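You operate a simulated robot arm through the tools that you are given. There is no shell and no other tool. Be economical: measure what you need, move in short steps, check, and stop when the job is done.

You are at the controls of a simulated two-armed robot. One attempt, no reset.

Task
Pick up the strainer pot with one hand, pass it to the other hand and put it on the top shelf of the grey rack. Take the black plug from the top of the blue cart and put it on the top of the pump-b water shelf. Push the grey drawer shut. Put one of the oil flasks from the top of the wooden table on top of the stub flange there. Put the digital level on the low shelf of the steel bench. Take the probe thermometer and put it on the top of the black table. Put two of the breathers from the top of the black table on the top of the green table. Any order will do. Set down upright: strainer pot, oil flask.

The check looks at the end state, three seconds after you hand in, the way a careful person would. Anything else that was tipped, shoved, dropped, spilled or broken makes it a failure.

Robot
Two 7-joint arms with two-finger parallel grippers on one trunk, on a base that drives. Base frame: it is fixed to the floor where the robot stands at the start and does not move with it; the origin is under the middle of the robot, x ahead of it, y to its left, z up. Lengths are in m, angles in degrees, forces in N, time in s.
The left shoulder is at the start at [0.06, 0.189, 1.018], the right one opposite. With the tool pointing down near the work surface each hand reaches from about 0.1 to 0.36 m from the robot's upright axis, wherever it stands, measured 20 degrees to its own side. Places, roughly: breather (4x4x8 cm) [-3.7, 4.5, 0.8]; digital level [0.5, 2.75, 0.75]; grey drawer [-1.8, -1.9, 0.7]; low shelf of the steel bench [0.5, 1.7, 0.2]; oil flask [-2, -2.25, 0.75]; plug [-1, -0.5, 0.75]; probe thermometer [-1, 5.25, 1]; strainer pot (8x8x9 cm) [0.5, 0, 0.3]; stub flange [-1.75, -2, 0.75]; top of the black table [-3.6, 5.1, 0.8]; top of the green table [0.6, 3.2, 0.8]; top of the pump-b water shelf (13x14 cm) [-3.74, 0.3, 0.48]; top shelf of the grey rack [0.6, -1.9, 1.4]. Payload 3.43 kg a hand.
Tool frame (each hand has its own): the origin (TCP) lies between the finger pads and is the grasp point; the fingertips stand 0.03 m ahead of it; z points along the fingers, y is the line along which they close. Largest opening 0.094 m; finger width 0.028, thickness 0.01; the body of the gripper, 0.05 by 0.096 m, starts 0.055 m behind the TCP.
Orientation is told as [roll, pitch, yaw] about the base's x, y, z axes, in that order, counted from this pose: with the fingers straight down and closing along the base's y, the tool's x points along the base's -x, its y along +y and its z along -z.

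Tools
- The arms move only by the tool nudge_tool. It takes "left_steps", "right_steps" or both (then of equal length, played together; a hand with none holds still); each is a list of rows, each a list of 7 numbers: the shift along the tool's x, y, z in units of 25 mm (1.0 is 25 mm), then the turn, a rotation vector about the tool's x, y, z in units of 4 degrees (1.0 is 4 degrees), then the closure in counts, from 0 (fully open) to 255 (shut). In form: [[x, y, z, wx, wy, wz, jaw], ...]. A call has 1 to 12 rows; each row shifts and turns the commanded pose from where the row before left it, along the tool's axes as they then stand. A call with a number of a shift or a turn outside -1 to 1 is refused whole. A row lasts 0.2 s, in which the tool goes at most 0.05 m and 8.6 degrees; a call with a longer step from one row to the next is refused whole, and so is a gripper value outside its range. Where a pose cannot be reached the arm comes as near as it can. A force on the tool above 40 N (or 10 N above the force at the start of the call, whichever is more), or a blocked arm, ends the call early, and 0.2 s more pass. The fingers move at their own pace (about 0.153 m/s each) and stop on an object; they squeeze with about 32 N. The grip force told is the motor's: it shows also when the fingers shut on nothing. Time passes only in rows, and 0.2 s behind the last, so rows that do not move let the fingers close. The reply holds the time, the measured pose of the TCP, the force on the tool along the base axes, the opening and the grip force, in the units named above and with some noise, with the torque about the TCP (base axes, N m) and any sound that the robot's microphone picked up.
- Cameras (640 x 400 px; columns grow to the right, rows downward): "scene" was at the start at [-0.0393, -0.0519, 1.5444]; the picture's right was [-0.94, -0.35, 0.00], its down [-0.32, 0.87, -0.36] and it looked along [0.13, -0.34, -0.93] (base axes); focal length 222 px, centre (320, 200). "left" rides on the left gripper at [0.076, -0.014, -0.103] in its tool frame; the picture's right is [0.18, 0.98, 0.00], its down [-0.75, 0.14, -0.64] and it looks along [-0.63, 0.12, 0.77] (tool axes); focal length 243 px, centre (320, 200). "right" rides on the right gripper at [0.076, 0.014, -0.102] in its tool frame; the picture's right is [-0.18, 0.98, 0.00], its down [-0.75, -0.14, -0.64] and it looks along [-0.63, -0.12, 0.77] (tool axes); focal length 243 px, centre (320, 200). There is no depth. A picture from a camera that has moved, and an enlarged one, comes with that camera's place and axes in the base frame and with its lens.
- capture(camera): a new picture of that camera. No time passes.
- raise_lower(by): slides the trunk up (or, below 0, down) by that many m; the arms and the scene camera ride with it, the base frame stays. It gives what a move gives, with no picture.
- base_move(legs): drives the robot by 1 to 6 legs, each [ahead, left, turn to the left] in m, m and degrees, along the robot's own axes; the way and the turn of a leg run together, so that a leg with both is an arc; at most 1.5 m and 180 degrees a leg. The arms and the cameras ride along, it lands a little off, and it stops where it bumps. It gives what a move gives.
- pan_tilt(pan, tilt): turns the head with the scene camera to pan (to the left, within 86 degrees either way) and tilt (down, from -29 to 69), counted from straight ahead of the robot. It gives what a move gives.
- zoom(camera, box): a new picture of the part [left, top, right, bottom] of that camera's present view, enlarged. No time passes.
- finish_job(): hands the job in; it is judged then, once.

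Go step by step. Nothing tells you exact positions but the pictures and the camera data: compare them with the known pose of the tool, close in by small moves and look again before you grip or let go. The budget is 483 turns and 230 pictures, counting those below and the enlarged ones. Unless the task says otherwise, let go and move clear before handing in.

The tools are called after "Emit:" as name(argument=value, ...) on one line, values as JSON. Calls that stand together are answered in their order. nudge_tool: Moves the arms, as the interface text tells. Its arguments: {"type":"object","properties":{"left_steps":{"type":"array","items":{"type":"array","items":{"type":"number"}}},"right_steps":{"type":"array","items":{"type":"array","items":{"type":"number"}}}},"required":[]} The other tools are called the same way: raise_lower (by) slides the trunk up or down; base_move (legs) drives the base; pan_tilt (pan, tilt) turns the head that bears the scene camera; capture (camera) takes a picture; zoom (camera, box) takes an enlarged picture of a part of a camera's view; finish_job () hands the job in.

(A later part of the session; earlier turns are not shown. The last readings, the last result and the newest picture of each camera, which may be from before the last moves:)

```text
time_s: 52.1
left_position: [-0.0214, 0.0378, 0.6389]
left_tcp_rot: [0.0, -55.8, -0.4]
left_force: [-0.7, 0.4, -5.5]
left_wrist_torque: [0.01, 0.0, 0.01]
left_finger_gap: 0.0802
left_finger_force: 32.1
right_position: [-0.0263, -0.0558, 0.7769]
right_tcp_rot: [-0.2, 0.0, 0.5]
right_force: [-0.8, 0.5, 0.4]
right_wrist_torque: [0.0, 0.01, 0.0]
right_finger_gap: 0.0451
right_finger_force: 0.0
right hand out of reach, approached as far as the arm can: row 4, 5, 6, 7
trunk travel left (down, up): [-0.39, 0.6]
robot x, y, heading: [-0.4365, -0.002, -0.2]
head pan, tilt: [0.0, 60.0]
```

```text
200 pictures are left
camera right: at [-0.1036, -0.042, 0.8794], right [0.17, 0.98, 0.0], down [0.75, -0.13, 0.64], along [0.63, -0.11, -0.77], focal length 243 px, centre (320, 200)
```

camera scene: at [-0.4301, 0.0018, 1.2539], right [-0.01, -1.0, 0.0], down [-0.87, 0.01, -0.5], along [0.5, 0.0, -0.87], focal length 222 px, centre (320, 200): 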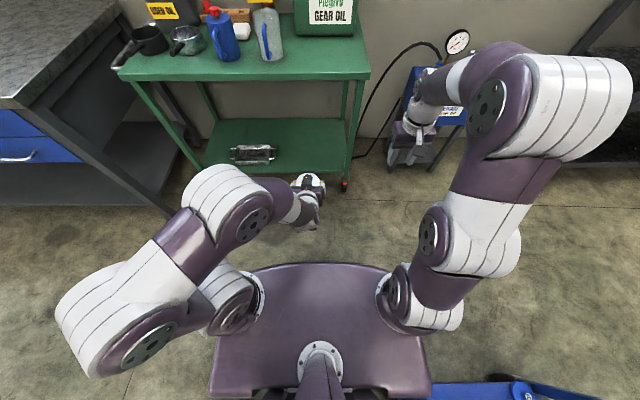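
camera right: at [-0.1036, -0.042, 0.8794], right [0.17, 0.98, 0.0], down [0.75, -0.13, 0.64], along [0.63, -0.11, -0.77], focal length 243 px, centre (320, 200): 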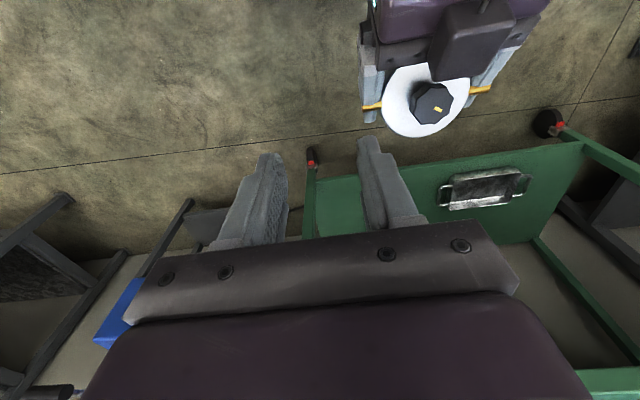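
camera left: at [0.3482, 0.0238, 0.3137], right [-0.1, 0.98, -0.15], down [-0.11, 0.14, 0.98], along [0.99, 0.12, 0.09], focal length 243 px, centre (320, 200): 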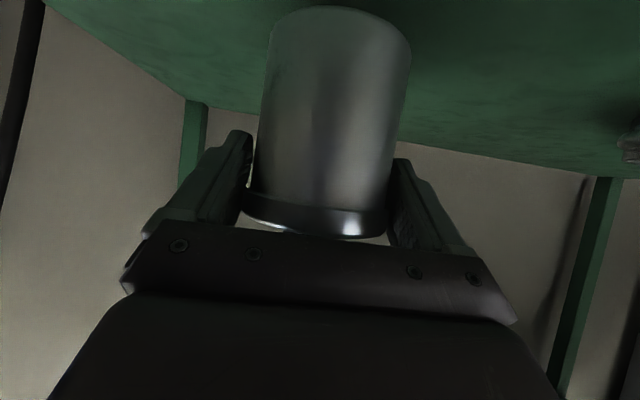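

The knob is clearly visible at about (-0.018, 0.040). I shift the pot closer and to the right a bit and bring the right hand above it.

Emit:
nudge_tool(left_steps=[[0.67, -1, -1, 0, 0, 0, 255], [0.67, -1, -1, 0, 0, 0, 255], [0, 0, 0, 0, 0, 0, 255], [0, 0, 0, 0, 0, 0, 255], [0, 0, 0, 0, 0, 0, 255]], right_steps=[[0.7, 0, 0, 0, 0, 0, 133], [0.7, 0, 0, 0, 0, 0, 133], [0.7, 0.6, 0.4, 0, 0, 0, 133], [0, 0.6, 0.4, 0, 0, 0, 133], [0, 0.6, 0.4, 0, 0, 0, 133]])

Emit:
capture(camera="right")

```text
time_s: 53.3
left_position: [-0.0806, -0.0125, 0.6404]
left_tcp_rot: [0.0, -56.0, -0.3]
left_force: [0.5, 0.5, -5.4]
left_wrist_torque: [0.01, 0.02, 0.01]
left_finger_gap: 0.0804
left_finger_force: 31.8
right_position: [-0.0798, -0.0144, 0.7478]
right_tcp_rot: [-0.2, -0.1, 0.6]
right_force: [0.1, 0.4, -1.3]
right_wrist_torque: [0.0, -0.01, 0.0]
right_finger_gap: 0.0449
right_finger_force: 0.0
trunk travel left (down, up): [-0.39, 0.6]
robot x, y, heading: [-0.4377, 0.0024, -0.6]
head pan, tilt: [0.0, 60.0]
```

```text
199 pictures are left
camera right: at [-0.1572, -0.0001, 0.8501], right [0.17, 0.98, 0.0], down [0.76, -0.13, 0.64], along [0.63, -0.11, -0.77], focal length 243 px, centre (320, 200)
```

right: 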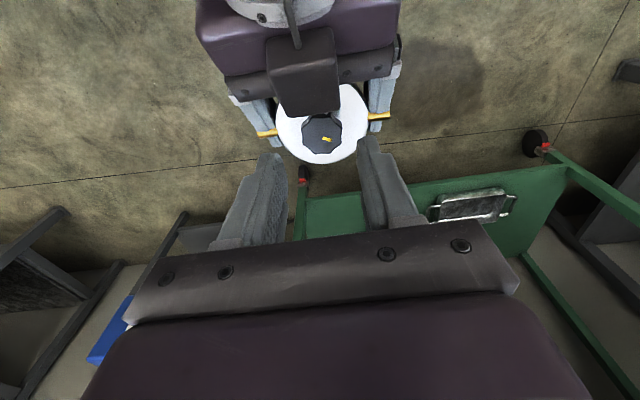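

A bracket on the left hand sits near the lid front, so I tilt the right hand's body slightly away (12°) and come down most of the way.

Emit:
nudge_tool(right_steps=[[0, 0, 0, 0, 1, 0, 133], [0, 0, 0, 0, 1, 0, 133], [0, 0, 0, 0, 1, 0, 133], [-0.29, 0.03, 0.7, 0, 0, 0, 133], [-0.29, 0.03, 0.7, 0, 0, 0, 133]])

Emit:
capture(camera="right")

Emit:
capture(camera="left")

```text
time_s: 54.5
left_position: [-0.0813, -0.0118, 0.641]
left_tcp_rot: [0.0, -55.9, -0.5]
left_force: [1.4, -0.4, -8.4]
left_wrist_torque: [-0.05, 0.05, 0.0]
left_finger_gap: 0.0802
left_finger_force: 32.0
right_position: [-0.0825, -0.015, 0.6903]
right_tcp_rot: [-0.1, 12.0, 0.6]
right_force: [-1.5, 0.7, 5.0]
right_wrist_torque: [0.01, 0.03, -0.02]
right_finger_gap: 0.045
right_finger_force: 0.1
right hand out of reach, approached as far as the arm can: row 2, 3
trunk travel left (down, up): [-0.39, 0.6]
robot x, y, heading: [-0.4337, -0.0009, -0.2]
head pan, tilt: [0.0, 60.0]
```

```text
198 pictures are left
camera right: at [-0.1369, -0.0013, 0.8056], right [0.17, 0.98, -0.04], down [0.87, -0.13, 0.47], along [0.46, -0.12, -0.88], focal length 243 px, centre (320, 200)
```

right: 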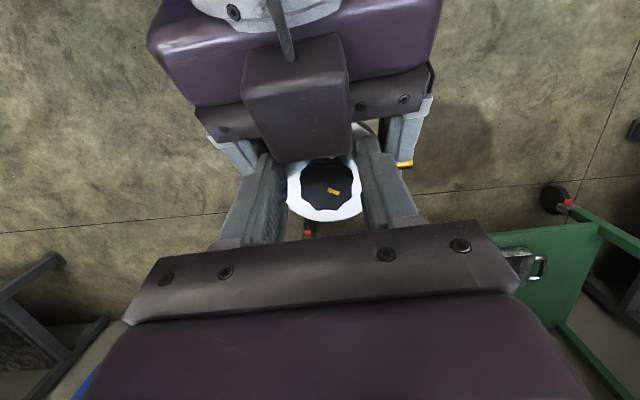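

```text
197 pictures are left
camera left: at [-0.2086, -0.0252, 0.636], right [-0.1, 0.98, -0.15], down [-0.11, 0.14, 0.98], along [0.99, 0.11, 0.09], focal length 243 px, centre (320, 200)
```

left: 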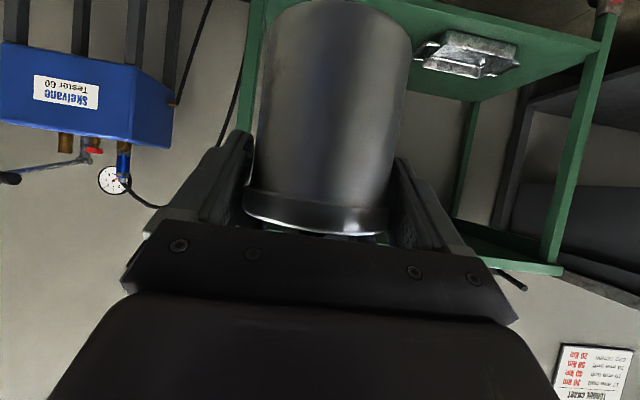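

Fingertips touch the lid lightly; I lift 3 mm and centre on the knob, then close gently.

Emit:
nudge_tool(right_steps=[[0, 0, -0.2, 0, 0, 0, 133], [-0.45, 0.16, 0, 0, 0, 0, 133]])

Emit:
zoom(camera="right", box=[200, 100, 440, 250])

```text
time_s: 55.1
left_position: [-0.0815, -0.0117, 0.6406]
left_tcp_rot: [0.1, -55.8, -0.4]
left_force: [0.7, -0.6, -5.0]
left_wrist_torque: [0.0, 0.03, 0.03]
left_finger_gap: 0.0799
left_finger_force: 32.0
right_position: [-0.0703, -0.0106, 0.6933]
right_tcp_rot: [-0.1, 12.0, 0.6]
right_force: [0.3, -0.4, -0.8]
right_wrist_torque: [0.03, 0.04, 0.01]
right_finger_gap: 0.0448
right_finger_force: 0.0
trunk travel left (down, up): [-0.39, 0.6]
robot x, y, heading: [-0.4395, -0.0001, -0.4]
head pan, tilt: [0.0, 60.0]
```

```text
2.67 times, centred on (320, 175) of right
camera zoom: at [-0.1251, 0.0024, 0.809], right [0.17, 0.98, -0.04], down [0.87, -0.13, 0.47], along [0.46, -0.12, -0.88], focal length 647 px, centre (320, 267)
```

zoom: 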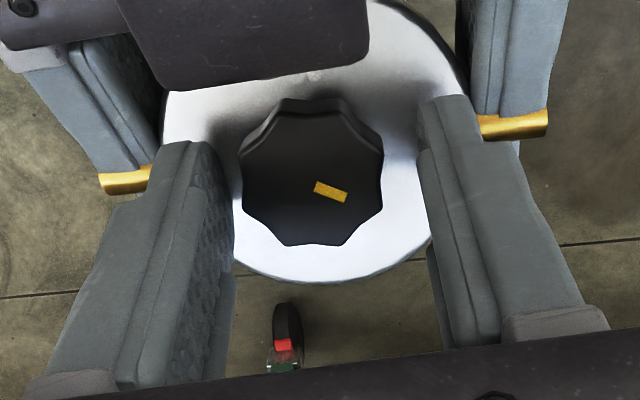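

Well aligned with the knob. I close, then try raising the right hand 3 mm to see who carries the weight.

Emit:
nudge_tool(right_steps=[[0, 0, 0, 0, 0, 0, 160], [0, 0, 0, 0, 0, 0, 255], [0, 0, 0, 0, 0, 0, 255], [0, 0, 0, 0, 0, 0, 255]])

Emit:
nudge_tool(left_steps=[[0, 0, 0, 0, 0, 0, 20], [0, 0, 0, 0, 0, 0, 20], [0, 0, 0, 0, 0, 0, 20]], right_steps=[[0, 0, 0, 0, 0, 0, 255], [0, 0, 0, 0, 0, 0, 255], [0, 0, 0, 0, 0, 0, 255]])

Emit:
zoom(camera="right", box=[200, 100, 440, 250])

```text
time_s: 56.1
left_position: [-0.0803, -0.0112, 0.6397]
left_tcp_rot: [0.1, -55.9, -0.3]
left_force: [-5.1, 16.8, 0.0]
left_wrist_torque: [-0.47, -0.12, 0.06]
left_finger_gap: 0.08
left_finger_force: 32.1
right_position: [-0.0705, -0.0115, 0.6937]
right_tcp_rot: [-0.2, 12.0, 0.6]
right_force: [4.8, -17.2, -0.5]
right_wrist_torque: [-0.41, -0.15, 0.13]
right_finger_gap: 0.0332
right_finger_force: 32.2
trunk travel left (down, up): [-0.39, 0.6]
robot x, y, heading: [-0.4412, 0.0008, -0.3]
head pan, tilt: [0.0, 60.0]
```

```text
time_s: 56.9
left_position: [-0.082, -0.0129, 0.6411]
left_tcp_rot: [-0.1, -55.9, -0.4]
left_force: [0.7, 0.2, -0.6]
left_wrist_torque: [-0.03, 0.04, -0.01]
left_finger_gap: 0.0865
left_finger_force: 0.0
right_position: [-0.0713, -0.0118, 0.6939]
right_tcp_rot: [0.0, 12.0, 0.6]
right_force: [0.3, -0.1, -0.6]
right_wrist_torque: [0.02, -0.02, -0.01]
right_finger_gap: 0.0326
right_finger_force: 31.5
trunk travel left (down, up): [-0.39, 0.6]
robot x, y, heading: [-0.4381, -0.0003, -0.5]
head pan, tilt: [0.0, 60.0]
```

```text
2.67 times, centred on (320, 175) of right
camera zoom: at [-0.1253, 0.0024, 0.8091], right [0.17, 0.98, -0.04], down [0.87, -0.13, 0.47], along [0.46, -0.12, -0.88], focal length 647 px, centre (320, 267)
```

zoom: 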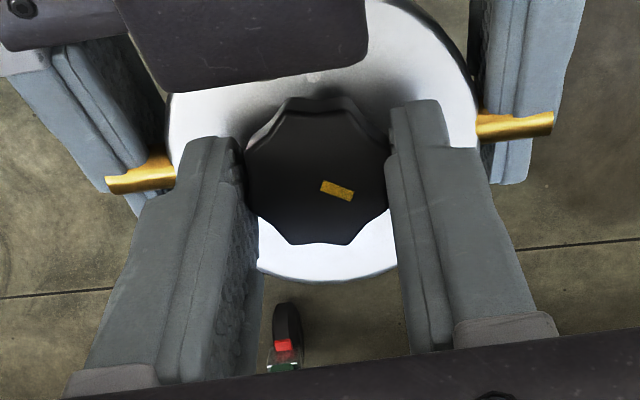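

Emit:
nudge_tool(left_steps=[[0, 0, 0, 0, 0, 0, 20], [0, 0, 0, 0, 0, 0, 20]], right_steps=[[-0.04, 0, -0.2, 0, 0, 0, 255], [-0.04, 0, -0.2, 0, 0, 0, 255]])

Emit:
zoom(camera="right", box=[200, 100, 440, 250])

Emit:
capture(camera="left")

```text
time_s: 57.5
left_position: [-0.0812, -0.0134, 0.6404]
left_tcp_rot: [0.0, -55.9, -0.3]
left_force: [1.0, 0.2, 0.3]
left_wrist_torque: [0.02, -0.02, 0.0]
left_finger_gap: 0.0866
left_finger_force: 0.1
right_position: [-0.0686, -0.0094, 0.7033]
right_tcp_rot: [-0.1, 12.1, 0.4]
right_force: [-0.1, 0.1, -4.3]
right_wrist_torque: [0.01, -0.03, -0.01]
right_finger_gap: 0.0329
right_finger_force: 32.0
trunk travel left (down, up): [-0.39, 0.6]
robot x, y, heading: [-0.4394, 0.003, -0.5]
head pan, tilt: [0.0, 60.0]
```

```text
2.67 times, centred on (320, 175) of right
camera zoom: at [-0.1221, 0.0032, 0.8197], right [0.17, 0.98, -0.04], down [0.87, -0.13, 0.47], along [0.46, -0.12, -0.88], focal length 647 px, centre (320, 267)
```

zoom: 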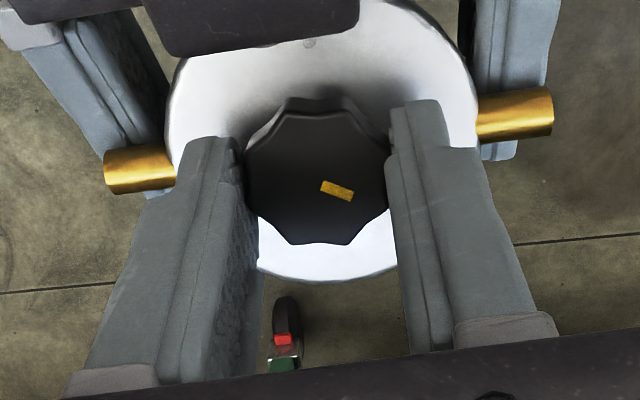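

```text
193 pictures are left
camera left: at [-0.2085, -0.0255, 0.6363], right [-0.1, 0.98, -0.15], down [-0.11, 0.14, 0.98], along [0.99, 0.11, 0.09], focal length 243 px, centre (320, 200)
```

left: 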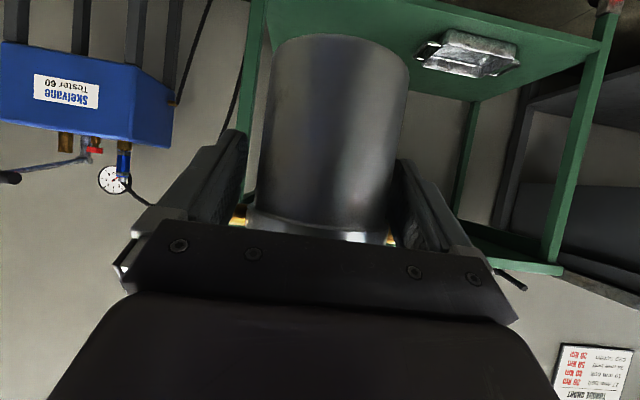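

The knob holds: the right hand carries the full weight. I open the left hand and retract it along its own axis.

Emit:
nudge_tool(left_steps=[[0, 0, 0, 0, 0, 0, 0], [0, 0, -0.5, 0, 0, 0, 0], [0, 0, -0.7, 0, 0, 0, 0], [0, 0, -0.9, 0, 0, 0, 0], [0, 0, -0.9, 0, 0, 0, 0]])

Emit:
capture(camera="left")

```text
time_s: 58.6
left_position: [-0.1264, -0.0101, 0.674]
left_tcp_rot: [0.1, -57.2, 0.2]
left_force: [5.1, 0.4, 3.0]
left_wrist_torque: [-0.02, 0.42, 0.03]
left_finger_gap: 0.0941
left_finger_force: 0.1
right_position: [-0.0681, -0.01, 0.7047]
right_tcp_rot: [-0.2, 12.1, 0.5]
right_force: [0.4, -0.6, -5.3]
right_wrist_torque: [0.0, 0.0, -0.02]
right_finger_gap: 0.0329
right_finger_force: 32.0
trunk travel left (down, up): [-0.39, 0.6]
robot x, y, heading: [-0.438, -0.0006, -0.2]
head pan, tilt: [0.0, 60.0]
stopped in row 5 (left hand): the force on the tool passed its limit at 181 N (the readings are from after the stop); the commanded pose is now the measured one
```

```text
192 pictures are left
camera left: at [-0.2543, -0.0246, 0.6679], right [-0.1, 0.98, -0.15], down [-0.13, 0.14, 0.98], along [0.99, 0.12, 0.11], focal length 243 px, centre (320, 200)
```

left: 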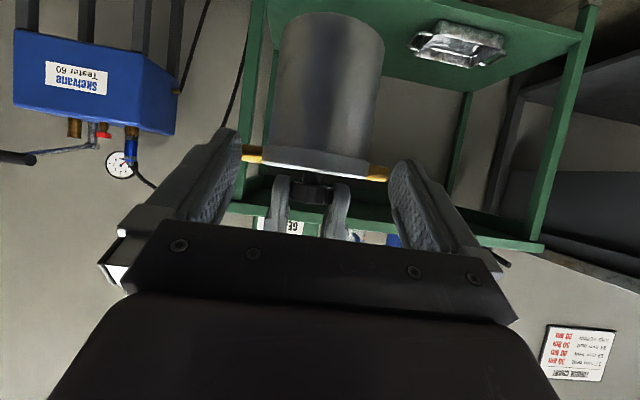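

The left hand's back bumped something of my own (arm/trunk). I move the left hand straight down instead, clear of the pot.

Emit:
nudge_tool(left_steps=[[0.84, 0, 0.545, 0, 0, 0, 0], [0.84, 0, 0.545, 0, 0, 0, 0], [0.84, 0, 0.545, 0, 0, 0, 0], [0.84, 0, 0.545, 0, 0, 0, 0], [0.84, 0, 0.545, 0, 0, 0, 0]])

Emit:
capture(camera="scene")

Emit:
capture(camera="left")

```text
time_s: 59.3
left_position: [-0.1128, -0.0338, 0.655]
left_tcp_rot: [-12.1, -58.9, 12.3]
left_force: [-3.7, 6.5, -7.5]
left_wrist_torque: [-0.31, 0.22, 0.3]
left_finger_gap: 0.0938
left_finger_force: 0.1
right_position: [-0.0661, -0.0128, 0.7057]
right_tcp_rot: [-0.5, 11.7, 0.6]
right_force: [4.7, -5.2, 2.1]
right_wrist_torque: [-0.05, -0.16, 0.02]
right_finger_gap: 0.0337
right_finger_force: 32.1
trunk travel left (down, up): [-0.39, 0.6]
robot x, y, heading: [-0.4401, 0.0017, -0.5]
head pan, tilt: [0.0, 60.0]
stopped in row 3 (left hand): the force on the tool passed its limit at 51 N (the readings are from after the stop); the commanded pose is now the measured one
```

```text
191 pictures are left
camera scene: at [-0.4302, 0.0017, 1.2538], right [-0.01, -1.0, 0.0], down [-0.87, 0.01, -0.5], along [0.5, 0.0, -0.87], focal length 222 px, centre (320, 200)
```

scene: 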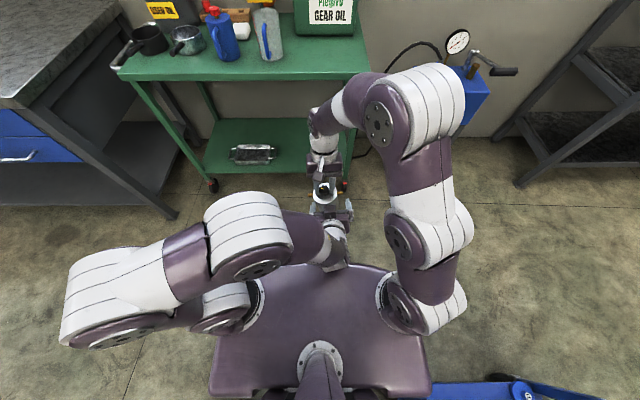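

```text
190 pictures are left
camera left: at [-0.2387, -0.0537, 0.6435], right [-0.13, 0.96, -0.26], down [-0.18, 0.24, 0.95], along [0.98, 0.17, 0.14], focal length 243 px, centre (320, 200)
```

left: 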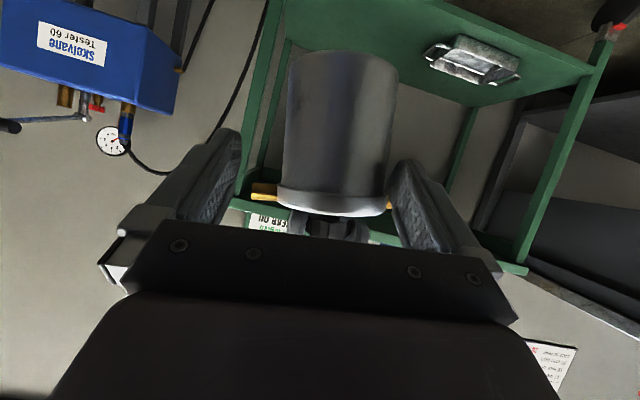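

The left wrist is against my own chest plate. I shift the left hand a bit left to free the pot, then raise the pot out with the right hand.

Emit:
nudge_tool(left_steps=[[0, 0.5, 0, 0.5, 0, -0.5, 0], [0, 0.4, 0, 0.5, 0, -0.5, 0]])

Emit:
capture(camera="left")

```text
time_s: 59.9
left_position: [-0.1061, -0.0331, 0.654]
left_tcp_rot: [-20.0, -57.5, 18.3]
left_force: [-3.6, 18.3, -6.3]
left_wrist_torque: [-0.1, 0.51, 0.7]
left_finger_gap: 0.094
left_finger_force: 0.2
left hand out of reach, approached as far as the arm can: row 2
right_position: [-0.0663, -0.0149, 0.7051]
right_tcp_rot: [-0.7, 11.7, 0.6]
right_force: [3.7, -18.9, 1.7]
right_wrist_torque: [-0.92, -0.42, 0.13]
right_finger_gap: 0.0341
right_finger_force: 31.6
trunk travel left (down, up): [-0.39, 0.6]
robot x, y, heading: [-0.4384, -0.0002, -0.3]
head pan, tilt: [0.0, 60.0]
```

```text
189 pictures are left
camera left: at [-0.2333, -0.0515, 0.6446], right [-0.11, 0.94, -0.34], down [-0.17, 0.32, 0.93], along [0.98, 0.16, 0.13], focal length 243 px, centre (320, 200)
```

left: 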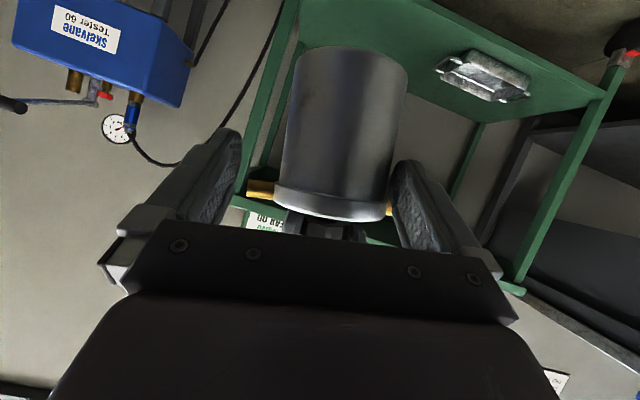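

I rotated the wrong way; I reverse and move the left hand back to its earlier free pose.

Emit:
nudge_tool(left_steps=[[0, 0.35, 0.36, -0.4, 0, 0.9, 0], [0, 0.35, 0.36, -0.4, 0, 0.9, 0], [0, 0.3, 0.36, -0.4, 0, 0.9, 0]])

Emit:
capture(camera="left")

```text
time_s: 60.7
left_position: [-0.0837, -0.0149, 0.6387]
left_tcp_rot: [0.3, -59.9, -1.4]
left_force: [0.1, -0.6, 0.3]
left_wrist_torque: [-0.01, 0.02, 0.01]
left_finger_gap: 0.0938
left_finger_force: 0.0
right_position: [-0.0669, -0.0136, 0.7035]
right_tcp_rot: [-0.5, 11.7, 0.7]
right_force: [-0.5, -0.1, -5.4]
right_wrist_torque: [0.04, -0.02, -0.01]
right_finger_gap: 0.0337
right_finger_force: 31.9
trunk travel left (down, up): [-0.39, 0.6]
robot x, y, heading: [-0.4379, -0.0034, -0.3]
head pan, tilt: [0.0, 60.0]
```

```text
188 pictures are left
camera left: at [-0.2109, -0.0253, 0.6266], right [-0.08, 0.98, -0.16], down [-0.17, 0.14, 0.97], along [0.98, 0.1, 0.16], focal length 243 px, centre (320, 200)
```

left: 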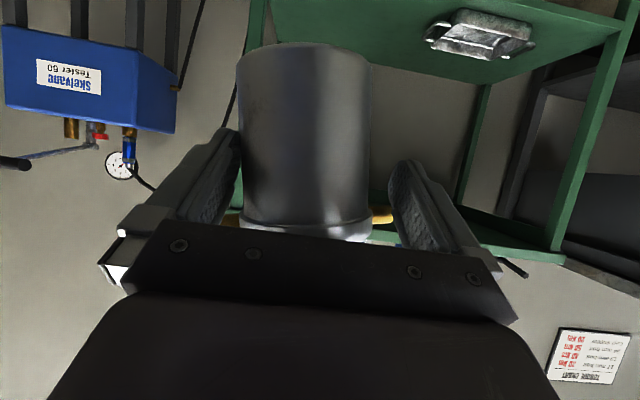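

Emit:
nudge_tool(left_steps=[[0.5, -0.25, 0.2, 0, 0, 0, 0], [0.91, 0, 0.43, 0, 0, 0, 0], [0.91, 0, 0.43, 0, 0, 0, 0], [0.91, 0, 0.43, 0, 0, 0, 0], [0.91, 0, 0.43, 0, 0, 0, 0]])

Emit:
capture(camera="left")

```text
time_s: 62.1
left_position: [-0.0604, -0.0487, 0.5598]
left_tcp_rot: [-8.2, -61.3, 7.4]
left_force: [0.0, -0.2, 0.0]
left_wrist_torque: [-0.01, 0.01, -0.01]
left_finger_gap: 0.0942
left_finger_force: 0.0
left hand out of reach, approached as far as the arm can: row 4, 5
right_position: [-0.0665, -0.0128, 0.7052]
right_tcp_rot: [-0.5, 11.9, 0.7]
right_force: [0.4, 0.5, -0.3]
right_wrist_torque: [0.0, 0.02, -0.02]
right_finger_gap: 0.0001
right_finger_force: 31.9
trunk travel left (down, up): [-0.39, 0.6]
robot x, y, heading: [-0.4354, 0.0031, -0.3]
head pan, tilt: [0.0, 60.0]
stopped in row 5 (left hand): the arm was blocked; the commanded pose is now the measured one
```

```text
187 pictures are left
camera left: at [-0.1867, -0.0634, 0.5447], right [-0.09, 0.97, -0.23], down [-0.21, 0.21, 0.96], along [0.97, 0.13, 0.18], focal length 243 px, centre (320, 200)
```

left: 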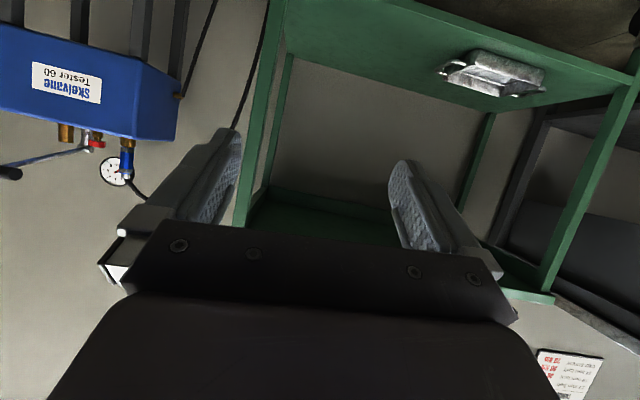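

The right hand lost the pot. I look for where it went.

Emit:
capture(camera="right")

Emit:
capture(camera="scene")

```text
186 pictures are left
camera right: at [-0.1214, 0.0008, 0.8208], right [0.17, 0.98, -0.05], down [0.87, -0.13, 0.47], along [0.46, -0.12, -0.88], focal length 243 px, centre (320, 200)
```

right: 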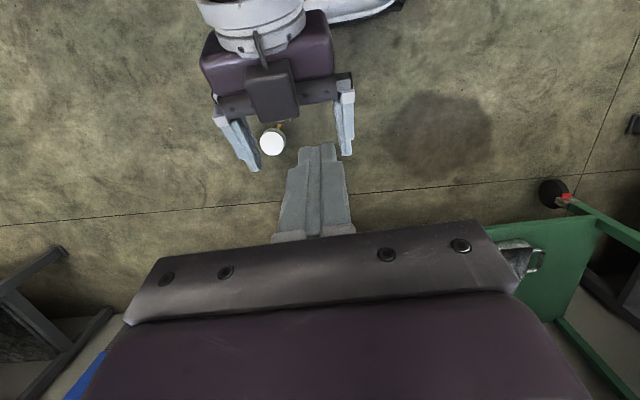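

```text
185 pictures are left
camera scene: at [-0.4306, 0.0018, 1.2539], right [-0.01, -1.0, 0.0], down [-0.87, 0.01, -0.5], along [0.5, 0.0, -0.87], focal length 222 px, centre (320, 200)
```

scene: 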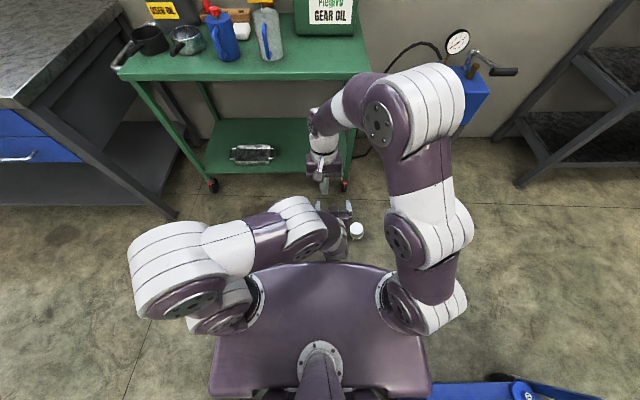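

Emit:
zoom(camera="scene", box=[310, 190, 410, 270])

Emit:
zoom(camera="right", box=[200, 80, 360, 200])

```text
5.00 times, centred on (360, 230) of scene
camera zoom: at [-0.4306, 0.0018, 1.2539], right [-0.01, -1.0, 0.0], down [-0.87, 0.01, -0.5], along [0.5, 0.0, -0.87], focal length 1111 px, centre (120, 50)
```

zoom: 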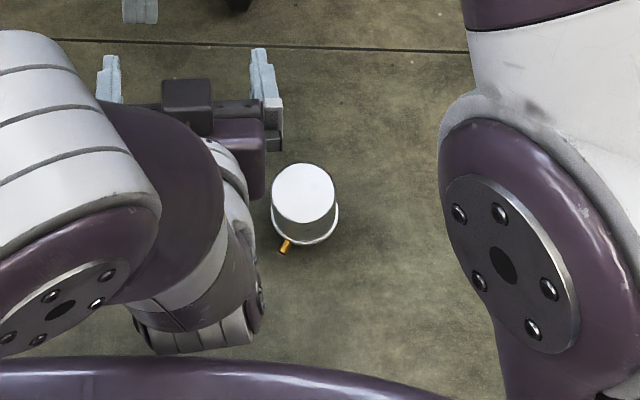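

```text
3.33 times, centred on (280, 140) of right
camera zoom: at [-0.1214, 0.0008, 0.8208], right [0.17, 0.98, -0.05], down [0.87, -0.13, 0.47], along [0.46, -0.12, -0.88], focal length 809 px, centre (453, 400)
```

zoom: 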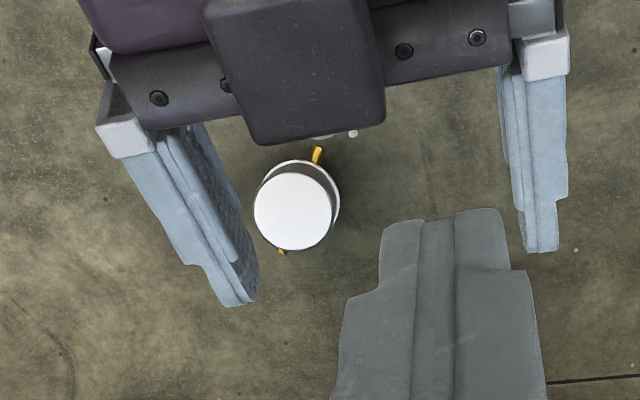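

The pot stands upside-down on the floor at about (0.046, -0.205), pins along ~145°. I'll recover it: first clear the hands apart.

Emit:
nudge_tool(right_steps=[[0, -0.5, -0.7, 0, -0.5, 0, 255], [0, -1, -0.3, 0, -0.5, 0, 255], [0, -1, 0, 0, -0.5, 0, 255], [0, -1, 0, 0, -0.5, 0, 255], [0, -1, 0, 0, -0.5, 0, 200], [0, -1, 0, 0, -0.5, 0, 100], [0, -1, 0, 0, 0, 0, 0], [0, -1, 0, 0, 0, 0, 0], [0, -1, 0, 0, 0, 0, 0], [0, -1, 0, 0, 0, 0, 0]])

Emit:
nudge_tool(left_steps=[[0, 0.5, 0.3, -0.3, 0, 0.4, 0], [0, 0.8, 0.3, -0.3, 0, 0.4, 0], [0, 0.8, 0.3, -0.3, 0, 0.4, 0], [0, 0.8, 0, -0.3, 0, 0.4, 0], [-0.6, 0.8, 0, 0, 0, 0, 0], [-0.6, 0.8, 0, 0, 0, 0, 0], [-0.6, 0.8, 0, 0, 0, 0, 0], [-0.6, 0.8, 0, 0, 0, 0, 0]])

Emit:
capture(camera="scene")

```text
time_s: 64.3
left_position: [-0.0603, -0.0491, 0.5611]
left_tcp_rot: [-8.4, -61.1, 7.6]
left_force: [0.3, -0.3, 0.2]
left_wrist_torque: [-0.03, -0.04, 0.0]
left_finger_gap: 0.0942
left_finger_force: 0.0
right_position: [-0.0614, -0.249, 0.7328]
right_tcp_rot: [-0.4, -0.1, 0.8]
right_force: [0.1, 0.9, -0.1]
right_wrist_torque: [0.01, 0.01, -0.06]
right_finger_gap: 0.094
right_finger_force: 0.1
trunk travel left (down, up): [-0.39, 0.6]
robot x, y, heading: [-0.4389, 0.0051, -0.3]
head pan, tilt: [0.0, 60.0]
```

```text
time_s: 66.1
left_position: [-0.0055, 0.0933, 0.6151]
left_tcp_rot: [8.4, -61.2, -6.3]
left_force: [-1.7, -0.4, 0.4]
left_wrist_torque: [0.01, -0.01, 0.0]
left_finger_gap: 0.0942
left_finger_force: 0.0
left hand out of reach, approached as far as the arm can: row 3, 4
right_position: [-0.0606, -0.248, 0.7321]
right_tcp_rot: [-0.5, -0.1, 0.6]
right_force: [0.9, 0.0, 1.0]
right_wrist_torque: [0.02, -0.01, 0.06]
right_finger_gap: 0.094
right_finger_force: 0.0
trunk travel left (down, up): [-0.39, 0.6]
robot x, y, heading: [-0.4389, 0.0009, -0.2]
head pan, tilt: [0.0, 60.0]
```

```text
182 pictures are left
camera scene: at [-0.4307, 0.0019, 1.2538], right [-0.01, -1.0, 0.0], down [-0.87, 0.01, -0.5], along [0.5, 0.0, -0.87], focal length 222 px, centre (320, 200)
```

scene: 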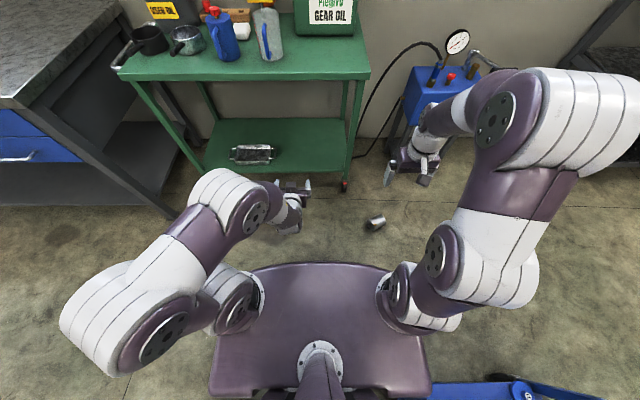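

Emit:
zoom(camera="scene", box=[335, 190, 415, 250])

Emit:
capture(camera="right")

```text
6.67 times, centred on (375, 220) of scene
camera zoom: at [-0.4307, 0.0019, 1.2538], right [-0.01, -1.0, 0.0], down [-0.87, 0.01, -0.5], along [0.5, 0.0, -0.87], focal length 1481 px, centre (-47, 67)
```

zoom: 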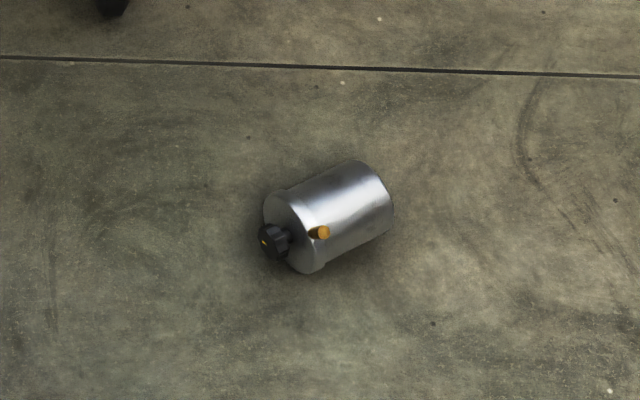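

```text
180 pictures are left
camera right: at [-0.1379, -0.2354, 0.8349], right [0.17, 0.99, -0.01], down [0.75, -0.13, 0.65], along [0.63, -0.12, -0.76], focal length 243 px, centre (320, 200)
```

right: 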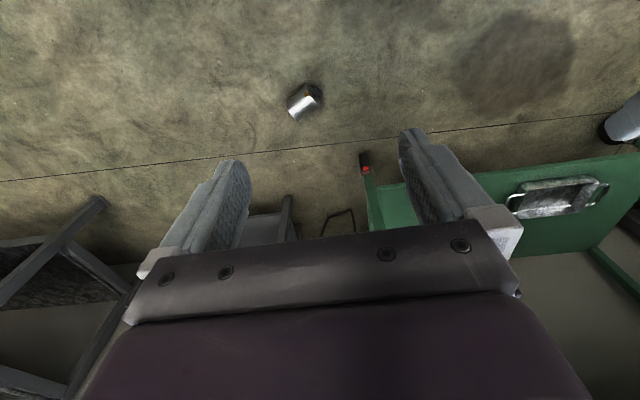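

The pot has rolled and now lies at about (0.11, -0.34), lid toward +y. I'll come closer, lower the trunk, and swivel it with the right hand.

Emit:
base_move(legs=[[0.17, -0.1, 0]])

Emit:
raise_lower(by=-0.3)

Emit:
capture(camera="right")

Emit:
capture(camera="scene")

```text
time_s: 67.7
left_position: [0.1598, -0.0134, 0.6135]
left_tcp_rot: [8.4, -61.2, -6.3]
left_force: [-0.1, 0.1, -0.2]
left_wrist_torque: [0.01, 0.02, 0.0]
left_finger_gap: 0.0939
left_finger_force: 0.1
right_position: [0.1039, -0.354, 0.7312]
right_tcp_rot: [-0.5, -0.2, 0.6]
right_force: [-0.2, 0.0, -0.5]
right_wrist_torque: [0.03, 0.01, 0.0]
right_finger_gap: 0.094
right_finger_force: 0.0
trunk travel left (down, up): [-0.39, 0.6]
robot x, y, heading: [-0.272, -0.1051, -0.7]
head pan, tilt: [0.0, 60.0]
```

```text
time_s: 70.7
left_position: [0.159, -0.0115, 0.3136]
left_tcp_rot: [8.5, -61.2, -6.4]
left_force: [0.4, 0.6, 0.5]
left_wrist_torque: [0.0, 0.02, -0.01]
left_finger_gap: 0.0942
left_finger_force: 0.1
right_position: [0.1032, -0.3541, 0.4323]
right_tcp_rot: [-0.5, -0.3, 0.6]
right_force: [-0.1, 0.1, -0.6]
right_wrist_torque: [-0.01, -0.02, 0.03]
right_finger_gap: 0.0938
right_finger_force: 0.1
trunk travel left (down, up): [-0.09, 0.9]
robot x, y, heading: [-0.2743, -0.1029, -0.6]
head pan, tilt: [0.0, 60.0]
```

```text
179 pictures are left
camera right: at [0.0254, -0.3403, 0.5349], right [0.17, 0.98, -0.01], down [0.75, -0.13, 0.65], along [0.63, -0.12, -0.76], focal length 243 px, centre (320, 200)
```

right: 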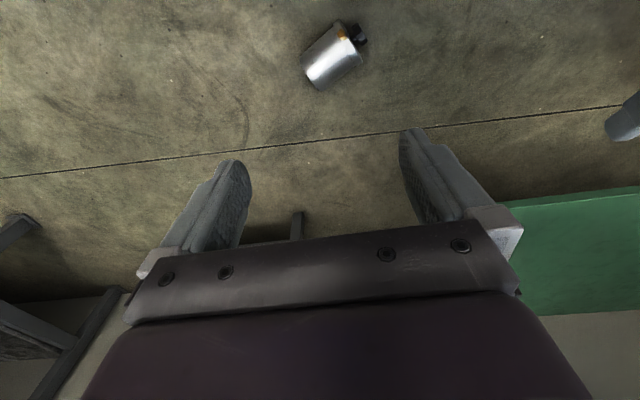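

```text
178 pictures are left
camera scene: at [-0.2667, -0.1022, 0.9539], right [-0.01, -1.0, 0.0], down [-0.87, 0.01, -0.5], along [0.5, -0.01, -0.87], focal length 222 px, centre (320, 200)
```

scene: 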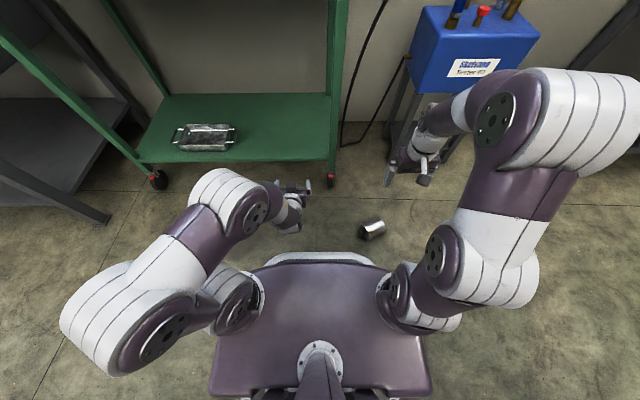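

Emit:
zoom(camera="right", box=[270, 0, 400, 110])

Emit:
zoom(camera="scene", box=[335, 205, 405, 250])

```text
3.64 times, centred on (335, 55) of right
camera zoom: at [0.0254, -0.3403, 0.5349], right [0.17, 0.98, -0.01], down [0.75, -0.13, 0.65], along [0.63, -0.12, -0.76], focal length 882 px, centre (266, 727)
```

zoom: 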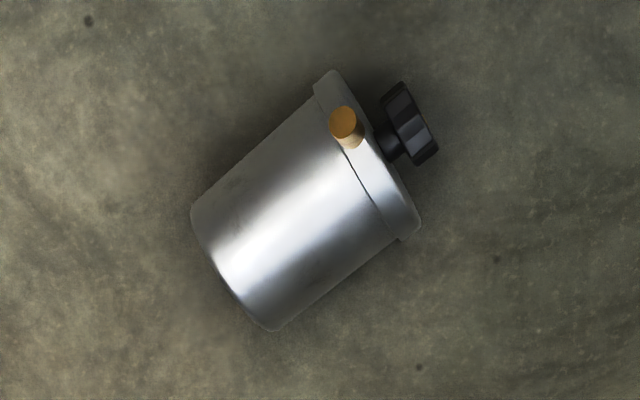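

```text
8.89 times, centred on (370, 228) of scene
camera zoom: at [-0.2667, -0.1022, 0.9539], right [-0.01, -1.0, 0.0], down [-0.87, 0.01, -0.5], along [0.5, -0.01, -0.87], focal length 1974 px, centre (-124, -44)
```

zoom: 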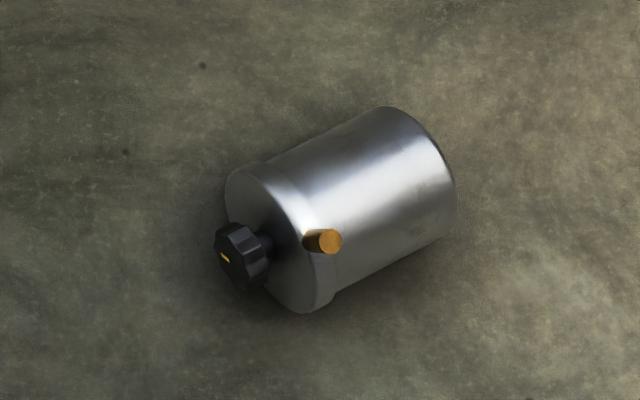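

Now I see it well: axis pointing lid toward 117°, centre (0.108, -0.341). I test how far the right hand can yaw.

Emit:
nudge_tool(right_steps=[[0, 0, 0, 0, 0, -1, 0], [0, 0, 0, 0, 0, -1, 0], [0, 0, 0, 0, 0, -1, 0], [0, 0, 0, 0, 0, -1, 0], [0, 0, 0, 0, 0, -1, 0], [0, 0, 0, 0, 0, -1, 0], [0, 0, 0, 0, 0, -1, 0], [0, 0, 0, 0, 0, -1, 0], [0, 0, 0, 0, 0, -1, 0], [0, 0, 0, 0, 0, -1, 0], [0, 0, 0, 0, 0, -1, 0], [0, 0, 0, 0, 0, -1, 0]])

Emit:
nudge_tool(right_steps=[[0, 0, 0, 0, 0, -1, 0], [0, 0, 0, 0, 0, -1, 0], [0, 0, 0, 0, 0, -1, 0], [0, 0, 0, 0, 0, -1, 0], [0, 0, 0, 0, 0, -1, 0], [0, 0, 0, 0, 0, -1, 0], [0, 0, 0, 0, 0, -1, 0], [0, 0, 0, 0, 0, -1, 0], [0, 0, 0, 0, 0, -1, 0], [0, 0, 0, 0, 0, -1, 0], [0, 0, 0, 0, 0, -1, 0], [0, 0, 0, 0, 0, -1, 0]])

Emit:
nudge_tool(right_steps=[[0, 0, 0, 0, 0, -1, 0], [0, 0, 0, 0, 0, -1, 0], [0, 0, 0, 0, 0, -1, 0], [0, 0, 0, 0, 0, -1, 0], [0, 0, 0, 0, 0, -1, 0]])

```text
time_s: 73.3
left_position: [0.1593, -0.0123, 0.3147]
left_tcp_rot: [8.4, -61.2, -6.3]
left_force: [0.8, -0.4, -0.4]
left_wrist_torque: [-0.01, -0.02, 0.0]
left_finger_gap: 0.0942
left_finger_force: 0.1
right_position: [0.1027, -0.3542, 0.4325]
right_tcp_rot: [-0.4, 0.2, 48.6]
right_force: [0.1, 0.2, 0.3]
right_wrist_torque: [0.01, -0.02, 0.02]
right_finger_gap: 0.0942
right_finger_force: 0.1
trunk travel left (down, up): [-0.09, 0.9]
robot x, y, heading: [-0.2738, -0.1016, -0.7]
head pan, tilt: [0.0, 60.0]
```

```text
time_s: 75.9
left_position: [0.1594, -0.0128, 0.3155]
left_tcp_rot: [8.3, -61.3, -6.3]
left_force: [-0.3, -0.7, -0.7]
left_wrist_torque: [-0.04, -0.02, 0.0]
left_finger_gap: 0.094
left_finger_force: 0.0
right_position: [0.103, -0.3536, 0.4332]
right_tcp_rot: [-0.2, 0.6, 96.8]
right_force: [0.0, 0.0, 0.5]
right_wrist_torque: [-0.02, 0.0, 0.01]
right_finger_gap: 0.094
right_finger_force: 0.1
trunk travel left (down, up): [-0.09, 0.9]
robot x, y, heading: [-0.2759, -0.1007, -0.6]
head pan, tilt: [0.0, 60.0]
```

```text
time_s: 77.1
left_position: [0.1591, -0.0124, 0.3139]
left_tcp_rot: [8.4, -61.3, -6.4]
left_force: [-0.8, 0.2, -0.2]
left_wrist_torque: [0.02, -0.03, -0.02]
left_finger_gap: 0.094
left_finger_force: 0.1
right_position: [0.1011, -0.354, 0.432]
right_tcp_rot: [0.1, 0.5, 116.7]
right_force: [-0.2, -0.3, 0.2]
right_wrist_torque: [0.03, -0.02, -0.01]
right_finger_gap: 0.0939
right_finger_force: 0.1
trunk travel left (down, up): [-0.09, 0.9]
robot x, y, heading: [-0.2741, -0.1057, -0.6]
head pan, tilt: [0.0, 60.0]
```

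Yaw 117° works. Check the view from the right camera.

Emit:
capture(camera="right")

```text
175 pictures are left
camera right: at [0.123, -0.4284, 0.5359], right [-0.96, -0.28, 0.0], down [-0.21, 0.74, 0.64], along [-0.18, 0.61, -0.77], focal length 243 px, centre (320, 200)
```

right: 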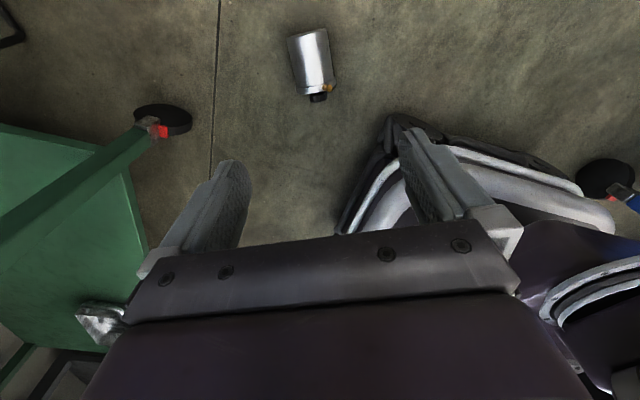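

Emit:
nudge_tool(right_steps=[[-0.27, -0.54, 1, 0, 0, 0, 0], [0, 0, 1, 0, 0, 0, 0], [0, 0, 1, 0, 0, 0, 0], [0, 0, 1, 0, 0, 0, 0], [0, 0, 1, 0, 0, 0, 0], [0, 0, 1, 0, 0, 0, 0], [0, 0, 1, 0, 0, 0, 0], [0, 0, 1, 0, 0, 0, 0], [0, 0, 1, 0, 0, 0, 0], [0, 0, 1, 0, 0, 0, 0], [0, 0, 1, 0, 0, 0, 0]])

Emit:
capture(camera="right")

```text
time_s: 79.5
left_position: [0.1597, -0.014, 0.3136]
left_tcp_rot: [8.4, -61.2, -6.3]
left_force: [0.5, -0.1, -0.4]
left_wrist_torque: [0.0, 0.0, 0.02]
left_finger_gap: 0.0939
left_finger_force: 0.2
right_position: [0.1116, -0.3441, 0.1552]
right_tcp_rot: [0.0, 0.6, 116.7]
right_force: [-0.1, -0.3, -0.2]
right_wrist_torque: [-0.01, -0.01, 0.0]
right_finger_gap: 0.0939
right_finger_force: 0.0
trunk travel left (down, up): [-0.09, 0.9]
robot x, y, heading: [-0.2728, -0.1036, -0.5]
head pan, tilt: [0.0, 60.0]
```

```text
174 pictures are left
camera right: at [0.132, -0.4178, 0.2595], right [-0.96, -0.28, 0.0], down [-0.21, 0.74, 0.64], along [-0.17, 0.61, -0.77], focal length 243 px, centre (320, 200)
```

right: 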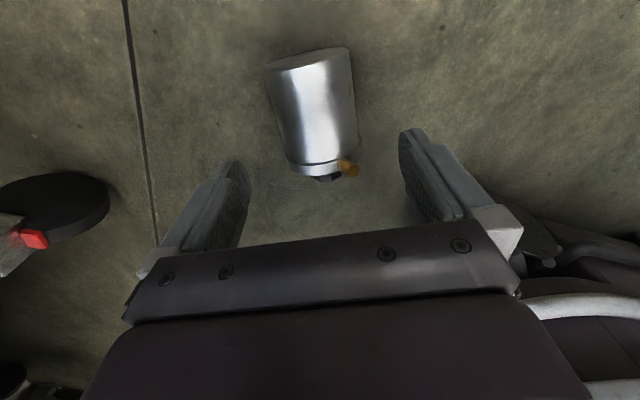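

Emit:
nudge_tool(right_steps=[[0, 0, 0.86, 0, 0, 0, 0], [0, 0, 0.86, 0, 0, 0, 0], [0, 0, 0.86, 0, 0, 0, 0], [0, 0, 0.86, 0, 0, 0, 0], [0, 0, 0.86, 0, 0, 0, 0]])

Emit:
capture(camera="right")

```text
time_s: 80.7
left_position: [0.1593, -0.0127, 0.3146]
left_tcp_rot: [8.4, -61.2, -6.2]
left_force: [-0.4, 0.1, -0.3]
left_wrist_torque: [-0.03, -0.01, 0.01]
left_finger_gap: 0.0937
left_finger_force: 0.1
right_position: [0.1137, -0.3454, 0.0497]
right_tcp_rot: [0.0, 0.5, 116.6]
right_force: [0.2, -0.1, -0.1]
right_wrist_torque: [0.01, -0.01, 0.04]
right_finger_gap: 0.0939
right_finger_force: 0.0
trunk travel left (down, up): [-0.09, 0.9]
robot x, y, heading: [-0.2703, -0.0997, -0.8]
head pan, tilt: [0.0, 60.0]
```

```text
173 pictures are left
camera right: at [0.1335, -0.4195, 0.1529], right [-0.96, -0.28, 0.0], down [-0.21, 0.74, 0.64], along [-0.17, 0.61, -0.77], focal length 243 px, centre (320, 200)
```

right: 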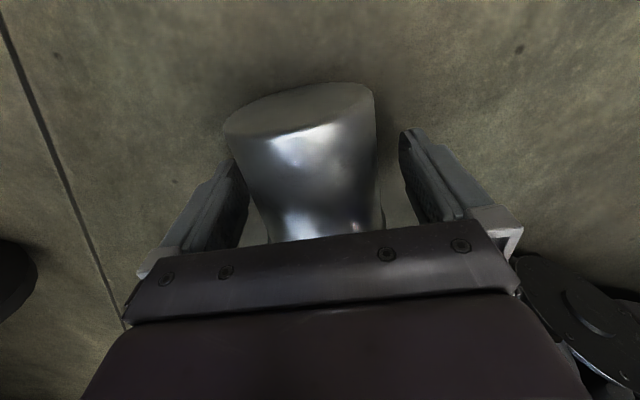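

The fingers straddle the body. I close and lift 2 cm to test the hold.

Emit:
nudge_tool(right_steps=[[0, 0, 0, 0, 0, 0, 40], [0, 0, 0, 0, 0, 0, 255], [0, 0, 0, 0, 0, 0, 255], [0, 0, 0, 0, 0, 0, 255], [0, 0, -0.3, 0, 0, 0, 255], [0, 0, -0.3, 0, 0, 0, 255], [0, 0, -0.3, 0, 0, 0, 255]])

Emit:
capture(camera="right")

```text
time_s: 82.3
left_position: [0.16, -0.0123, 0.3155]
left_tcp_rot: [8.5, -61.2, -6.3]
left_force: [0.1, -0.3, -0.5]
left_wrist_torque: [-0.01, 0.02, 0.01]
left_finger_gap: 0.0938
left_finger_force: 0.2
right_position: [0.1128, -0.3435, 0.0724]
right_tcp_rot: [0.1, 0.4, 116.6]
right_force: [-0.6, -0.5, -3.9]
right_wrist_torque: [-0.04, -0.05, 0.01]
right_finger_gap: 0.0705
right_finger_force: 31.9
trunk travel left (down, up): [-0.09, 0.9]
robot x, y, heading: [-0.2731, -0.1017, -0.6]
head pan, tilt: [0.0, 60.0]
```

```text
172 pictures are left
camera right: at [0.1336, -0.4181, 0.1756], right [-0.96, -0.27, 0.0], down [-0.21, 0.74, 0.64], along [-0.17, 0.61, -0.77], focal length 243 px, centre (320, 200)
```

right: 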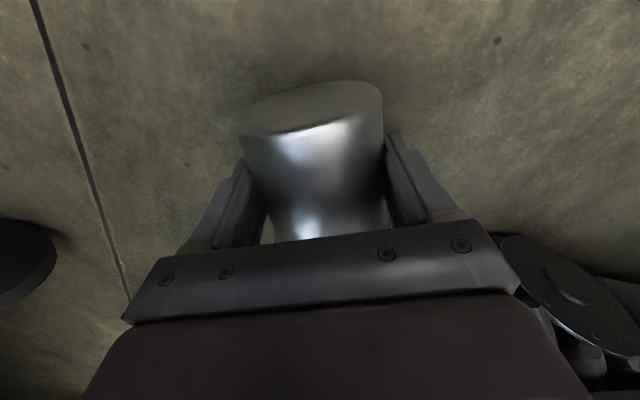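

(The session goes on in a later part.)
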